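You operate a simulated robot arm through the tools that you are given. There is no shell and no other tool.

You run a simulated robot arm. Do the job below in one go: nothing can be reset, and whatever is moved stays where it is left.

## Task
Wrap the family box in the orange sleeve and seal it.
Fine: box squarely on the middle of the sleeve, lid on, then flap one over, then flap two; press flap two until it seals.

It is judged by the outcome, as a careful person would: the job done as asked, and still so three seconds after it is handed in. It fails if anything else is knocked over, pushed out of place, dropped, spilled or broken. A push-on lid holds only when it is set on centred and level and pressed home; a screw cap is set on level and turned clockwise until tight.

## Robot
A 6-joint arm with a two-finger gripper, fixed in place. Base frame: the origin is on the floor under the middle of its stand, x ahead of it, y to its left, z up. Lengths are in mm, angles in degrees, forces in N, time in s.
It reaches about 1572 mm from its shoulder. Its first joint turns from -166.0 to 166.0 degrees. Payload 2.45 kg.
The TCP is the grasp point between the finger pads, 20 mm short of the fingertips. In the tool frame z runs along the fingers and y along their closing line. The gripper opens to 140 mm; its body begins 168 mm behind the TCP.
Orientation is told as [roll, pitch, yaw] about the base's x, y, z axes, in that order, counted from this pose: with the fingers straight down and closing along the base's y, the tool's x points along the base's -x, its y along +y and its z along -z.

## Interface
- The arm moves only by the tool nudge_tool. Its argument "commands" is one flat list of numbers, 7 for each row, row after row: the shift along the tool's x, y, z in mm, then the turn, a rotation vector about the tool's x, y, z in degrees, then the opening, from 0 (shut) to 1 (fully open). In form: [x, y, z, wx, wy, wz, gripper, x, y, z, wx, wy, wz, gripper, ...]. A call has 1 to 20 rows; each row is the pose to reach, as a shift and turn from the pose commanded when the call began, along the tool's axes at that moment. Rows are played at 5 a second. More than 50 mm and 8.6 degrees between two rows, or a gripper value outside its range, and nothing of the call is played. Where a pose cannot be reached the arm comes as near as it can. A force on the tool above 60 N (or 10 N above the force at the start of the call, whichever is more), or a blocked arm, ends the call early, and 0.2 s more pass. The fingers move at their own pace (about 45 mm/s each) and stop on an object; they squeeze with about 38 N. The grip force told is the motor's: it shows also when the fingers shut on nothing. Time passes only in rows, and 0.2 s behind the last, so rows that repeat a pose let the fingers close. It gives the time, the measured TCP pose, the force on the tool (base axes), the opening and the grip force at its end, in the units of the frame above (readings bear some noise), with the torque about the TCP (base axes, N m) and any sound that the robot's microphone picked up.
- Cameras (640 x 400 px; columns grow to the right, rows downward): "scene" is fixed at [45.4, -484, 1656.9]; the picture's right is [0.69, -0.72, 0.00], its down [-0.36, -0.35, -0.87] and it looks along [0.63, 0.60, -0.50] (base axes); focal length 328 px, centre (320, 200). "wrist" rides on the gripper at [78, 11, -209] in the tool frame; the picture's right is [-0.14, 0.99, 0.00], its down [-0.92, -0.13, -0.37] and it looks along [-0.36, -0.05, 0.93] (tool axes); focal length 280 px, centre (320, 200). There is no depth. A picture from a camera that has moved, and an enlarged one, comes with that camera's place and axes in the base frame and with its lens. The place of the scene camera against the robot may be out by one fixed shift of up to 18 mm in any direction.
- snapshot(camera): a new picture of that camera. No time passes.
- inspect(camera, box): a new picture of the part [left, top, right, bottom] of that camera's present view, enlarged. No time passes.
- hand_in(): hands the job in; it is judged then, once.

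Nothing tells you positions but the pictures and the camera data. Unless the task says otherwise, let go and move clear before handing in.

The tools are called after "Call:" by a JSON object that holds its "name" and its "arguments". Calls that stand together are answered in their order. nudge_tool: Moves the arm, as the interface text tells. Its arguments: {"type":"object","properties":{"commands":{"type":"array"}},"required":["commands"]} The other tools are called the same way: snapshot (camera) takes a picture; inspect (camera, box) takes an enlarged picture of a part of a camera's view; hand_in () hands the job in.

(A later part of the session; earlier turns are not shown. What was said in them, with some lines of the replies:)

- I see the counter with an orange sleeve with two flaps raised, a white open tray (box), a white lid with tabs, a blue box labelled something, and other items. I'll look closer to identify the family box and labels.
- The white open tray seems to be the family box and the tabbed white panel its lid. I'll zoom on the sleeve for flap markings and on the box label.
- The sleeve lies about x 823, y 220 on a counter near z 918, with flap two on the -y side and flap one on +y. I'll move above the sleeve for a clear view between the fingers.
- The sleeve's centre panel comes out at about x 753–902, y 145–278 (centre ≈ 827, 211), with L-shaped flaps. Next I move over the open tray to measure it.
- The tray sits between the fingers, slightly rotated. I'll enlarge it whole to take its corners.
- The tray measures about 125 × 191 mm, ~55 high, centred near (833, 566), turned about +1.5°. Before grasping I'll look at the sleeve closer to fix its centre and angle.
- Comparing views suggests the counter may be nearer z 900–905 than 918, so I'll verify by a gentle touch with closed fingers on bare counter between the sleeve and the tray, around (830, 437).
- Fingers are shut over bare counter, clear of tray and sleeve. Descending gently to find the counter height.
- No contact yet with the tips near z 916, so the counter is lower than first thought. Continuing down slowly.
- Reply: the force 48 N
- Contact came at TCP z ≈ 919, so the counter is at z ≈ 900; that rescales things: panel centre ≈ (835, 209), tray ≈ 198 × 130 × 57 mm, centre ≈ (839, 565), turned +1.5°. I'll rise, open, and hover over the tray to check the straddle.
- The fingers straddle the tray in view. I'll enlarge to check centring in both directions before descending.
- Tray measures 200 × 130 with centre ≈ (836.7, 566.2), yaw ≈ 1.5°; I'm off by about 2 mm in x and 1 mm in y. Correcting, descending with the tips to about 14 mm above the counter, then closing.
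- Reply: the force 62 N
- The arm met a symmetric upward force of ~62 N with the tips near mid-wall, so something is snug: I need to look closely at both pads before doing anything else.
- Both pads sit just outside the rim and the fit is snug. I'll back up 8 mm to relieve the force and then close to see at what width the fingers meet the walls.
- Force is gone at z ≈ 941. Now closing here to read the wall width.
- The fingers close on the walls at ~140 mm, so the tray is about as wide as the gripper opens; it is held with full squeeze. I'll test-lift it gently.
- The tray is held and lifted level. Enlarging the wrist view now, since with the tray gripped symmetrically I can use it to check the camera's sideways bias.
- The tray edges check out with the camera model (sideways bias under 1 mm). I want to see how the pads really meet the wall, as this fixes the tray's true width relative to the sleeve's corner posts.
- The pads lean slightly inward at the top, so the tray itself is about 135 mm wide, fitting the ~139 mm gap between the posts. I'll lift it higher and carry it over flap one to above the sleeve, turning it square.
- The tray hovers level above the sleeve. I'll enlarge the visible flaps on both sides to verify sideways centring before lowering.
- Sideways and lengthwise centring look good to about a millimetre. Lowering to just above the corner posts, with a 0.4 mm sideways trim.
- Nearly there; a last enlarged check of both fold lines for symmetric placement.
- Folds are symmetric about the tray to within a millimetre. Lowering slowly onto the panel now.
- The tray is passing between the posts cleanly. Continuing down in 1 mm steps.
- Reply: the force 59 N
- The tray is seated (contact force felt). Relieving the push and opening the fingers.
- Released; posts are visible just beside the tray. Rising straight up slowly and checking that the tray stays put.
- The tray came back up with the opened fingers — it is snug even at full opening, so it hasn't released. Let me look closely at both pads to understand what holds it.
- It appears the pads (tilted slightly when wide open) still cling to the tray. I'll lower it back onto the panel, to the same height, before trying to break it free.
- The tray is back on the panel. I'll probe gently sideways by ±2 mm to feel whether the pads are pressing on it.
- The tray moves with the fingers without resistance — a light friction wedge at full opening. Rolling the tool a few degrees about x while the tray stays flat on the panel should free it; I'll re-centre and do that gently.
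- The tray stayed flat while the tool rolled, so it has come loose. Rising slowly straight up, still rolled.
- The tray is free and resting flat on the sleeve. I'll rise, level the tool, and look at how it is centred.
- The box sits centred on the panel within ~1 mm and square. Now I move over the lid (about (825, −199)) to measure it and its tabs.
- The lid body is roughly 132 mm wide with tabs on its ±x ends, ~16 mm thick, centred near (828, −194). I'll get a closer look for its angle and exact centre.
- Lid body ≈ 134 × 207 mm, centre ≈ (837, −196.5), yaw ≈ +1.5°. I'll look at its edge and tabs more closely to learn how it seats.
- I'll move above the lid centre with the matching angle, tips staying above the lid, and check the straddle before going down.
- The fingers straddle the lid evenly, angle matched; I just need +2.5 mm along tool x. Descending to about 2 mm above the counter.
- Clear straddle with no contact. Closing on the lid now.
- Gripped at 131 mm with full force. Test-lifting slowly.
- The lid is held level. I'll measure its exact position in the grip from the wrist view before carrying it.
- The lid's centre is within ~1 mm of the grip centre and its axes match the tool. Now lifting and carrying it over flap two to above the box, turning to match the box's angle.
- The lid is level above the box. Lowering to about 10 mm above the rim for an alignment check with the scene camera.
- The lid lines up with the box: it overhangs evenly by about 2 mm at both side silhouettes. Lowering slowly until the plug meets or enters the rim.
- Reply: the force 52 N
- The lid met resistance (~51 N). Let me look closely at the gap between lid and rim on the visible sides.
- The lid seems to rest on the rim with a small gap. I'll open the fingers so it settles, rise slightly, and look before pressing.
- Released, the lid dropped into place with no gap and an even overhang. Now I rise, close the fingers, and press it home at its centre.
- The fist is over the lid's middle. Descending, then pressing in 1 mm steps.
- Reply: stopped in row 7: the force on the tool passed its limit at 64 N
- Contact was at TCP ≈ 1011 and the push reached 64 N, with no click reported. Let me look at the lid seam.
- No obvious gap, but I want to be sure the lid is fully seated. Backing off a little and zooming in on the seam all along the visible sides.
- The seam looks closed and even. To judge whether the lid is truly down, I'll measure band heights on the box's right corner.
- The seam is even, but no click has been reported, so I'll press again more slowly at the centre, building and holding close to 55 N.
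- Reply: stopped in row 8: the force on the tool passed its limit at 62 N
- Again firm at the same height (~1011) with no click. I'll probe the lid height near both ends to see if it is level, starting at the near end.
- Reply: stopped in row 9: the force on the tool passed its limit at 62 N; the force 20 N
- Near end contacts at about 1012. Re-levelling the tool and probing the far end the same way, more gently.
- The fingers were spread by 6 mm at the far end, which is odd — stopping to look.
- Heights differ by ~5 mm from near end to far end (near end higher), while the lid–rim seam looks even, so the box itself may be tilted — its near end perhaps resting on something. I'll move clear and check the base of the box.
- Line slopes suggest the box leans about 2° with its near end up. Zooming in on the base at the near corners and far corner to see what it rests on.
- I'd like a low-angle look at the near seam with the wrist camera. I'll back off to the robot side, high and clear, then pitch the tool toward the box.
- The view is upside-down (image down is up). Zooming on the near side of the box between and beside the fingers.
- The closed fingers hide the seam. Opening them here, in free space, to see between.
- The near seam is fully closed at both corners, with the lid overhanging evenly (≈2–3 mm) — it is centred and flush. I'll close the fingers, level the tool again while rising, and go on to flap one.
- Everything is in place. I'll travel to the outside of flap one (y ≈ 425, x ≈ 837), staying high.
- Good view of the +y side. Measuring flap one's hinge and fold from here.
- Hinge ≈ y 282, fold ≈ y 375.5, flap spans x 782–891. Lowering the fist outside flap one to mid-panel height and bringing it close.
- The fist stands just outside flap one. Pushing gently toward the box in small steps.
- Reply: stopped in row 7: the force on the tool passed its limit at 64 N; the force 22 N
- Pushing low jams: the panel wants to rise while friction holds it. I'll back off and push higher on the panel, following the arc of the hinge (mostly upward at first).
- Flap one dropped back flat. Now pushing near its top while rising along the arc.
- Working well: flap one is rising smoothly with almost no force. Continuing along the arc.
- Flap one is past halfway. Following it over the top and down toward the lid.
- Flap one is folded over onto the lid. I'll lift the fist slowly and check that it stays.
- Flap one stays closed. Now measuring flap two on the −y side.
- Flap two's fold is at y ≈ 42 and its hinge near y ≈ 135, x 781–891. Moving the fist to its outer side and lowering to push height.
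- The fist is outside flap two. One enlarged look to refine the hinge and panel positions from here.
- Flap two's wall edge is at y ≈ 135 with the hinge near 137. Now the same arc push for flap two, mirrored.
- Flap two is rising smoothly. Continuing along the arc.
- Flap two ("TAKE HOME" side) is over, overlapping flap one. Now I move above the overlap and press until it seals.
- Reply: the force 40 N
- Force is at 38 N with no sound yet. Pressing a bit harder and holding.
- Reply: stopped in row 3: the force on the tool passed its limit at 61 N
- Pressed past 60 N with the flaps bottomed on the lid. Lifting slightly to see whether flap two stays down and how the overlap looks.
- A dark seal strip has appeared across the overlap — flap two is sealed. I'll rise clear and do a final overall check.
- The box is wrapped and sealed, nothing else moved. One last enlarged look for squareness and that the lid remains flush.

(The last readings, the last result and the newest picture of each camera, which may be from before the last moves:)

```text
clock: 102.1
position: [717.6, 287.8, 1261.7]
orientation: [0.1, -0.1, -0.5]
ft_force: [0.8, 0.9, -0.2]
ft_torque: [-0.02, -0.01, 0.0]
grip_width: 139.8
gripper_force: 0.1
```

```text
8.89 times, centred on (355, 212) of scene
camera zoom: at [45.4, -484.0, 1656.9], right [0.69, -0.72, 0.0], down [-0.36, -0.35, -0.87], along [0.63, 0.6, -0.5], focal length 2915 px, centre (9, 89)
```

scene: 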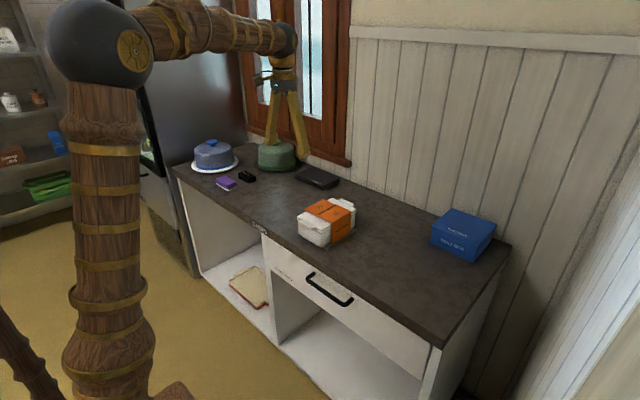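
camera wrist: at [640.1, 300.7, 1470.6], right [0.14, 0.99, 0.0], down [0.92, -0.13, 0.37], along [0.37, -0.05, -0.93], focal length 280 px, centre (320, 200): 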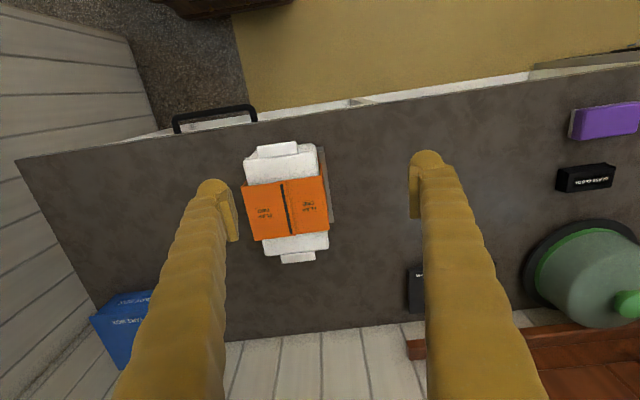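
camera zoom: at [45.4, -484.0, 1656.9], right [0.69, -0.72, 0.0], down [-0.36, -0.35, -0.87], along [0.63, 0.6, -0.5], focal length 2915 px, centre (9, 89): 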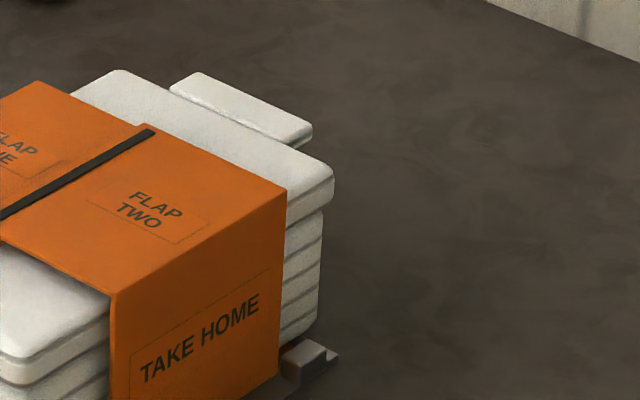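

The family box sits squarely on the orange sleeve with its lid flush. Flap one is over, flap two is sealed on top with the dark strip showing, and the arm is clear. The counter looks otherwise undisturbed, so I'm handing in.

Call:
{"name": "hand_in", "arguments": {}}

```text
The job is handed in.
```

I wrapped the family box in the orange sleeve, sealed it and handed the job in. The box is on the panel with its lid on, flap one is over, and flap two is over that. No score came back.

- **Seal:** I pressed flap two to about 60 N. No sound was reported, but a dark strip then appeared across the overlap, and I took that as the seal.
- **Lid:** I pressed it past 60 N at the middle and at the near end, and there was no click. The joint looked closed on the near and −y sides. Height checks read about 5 mm lower at the far end, so I can't be certain it is fully home.
- **Position:** The box looks square and centred lengthwise. It sits about 3–4 mm off centre towards flap one, between the corner posts.
- **Extra handling:** The box stuck to the open fingers at first and was lifted off the panel once before it released. My first push on flap one jammed at about 64 N, and pushing the flaps may have shifted the sleeve a few millimetres.

Nothing else on the counter looked moved in the last pictures, and the arm was clear when I handed in.
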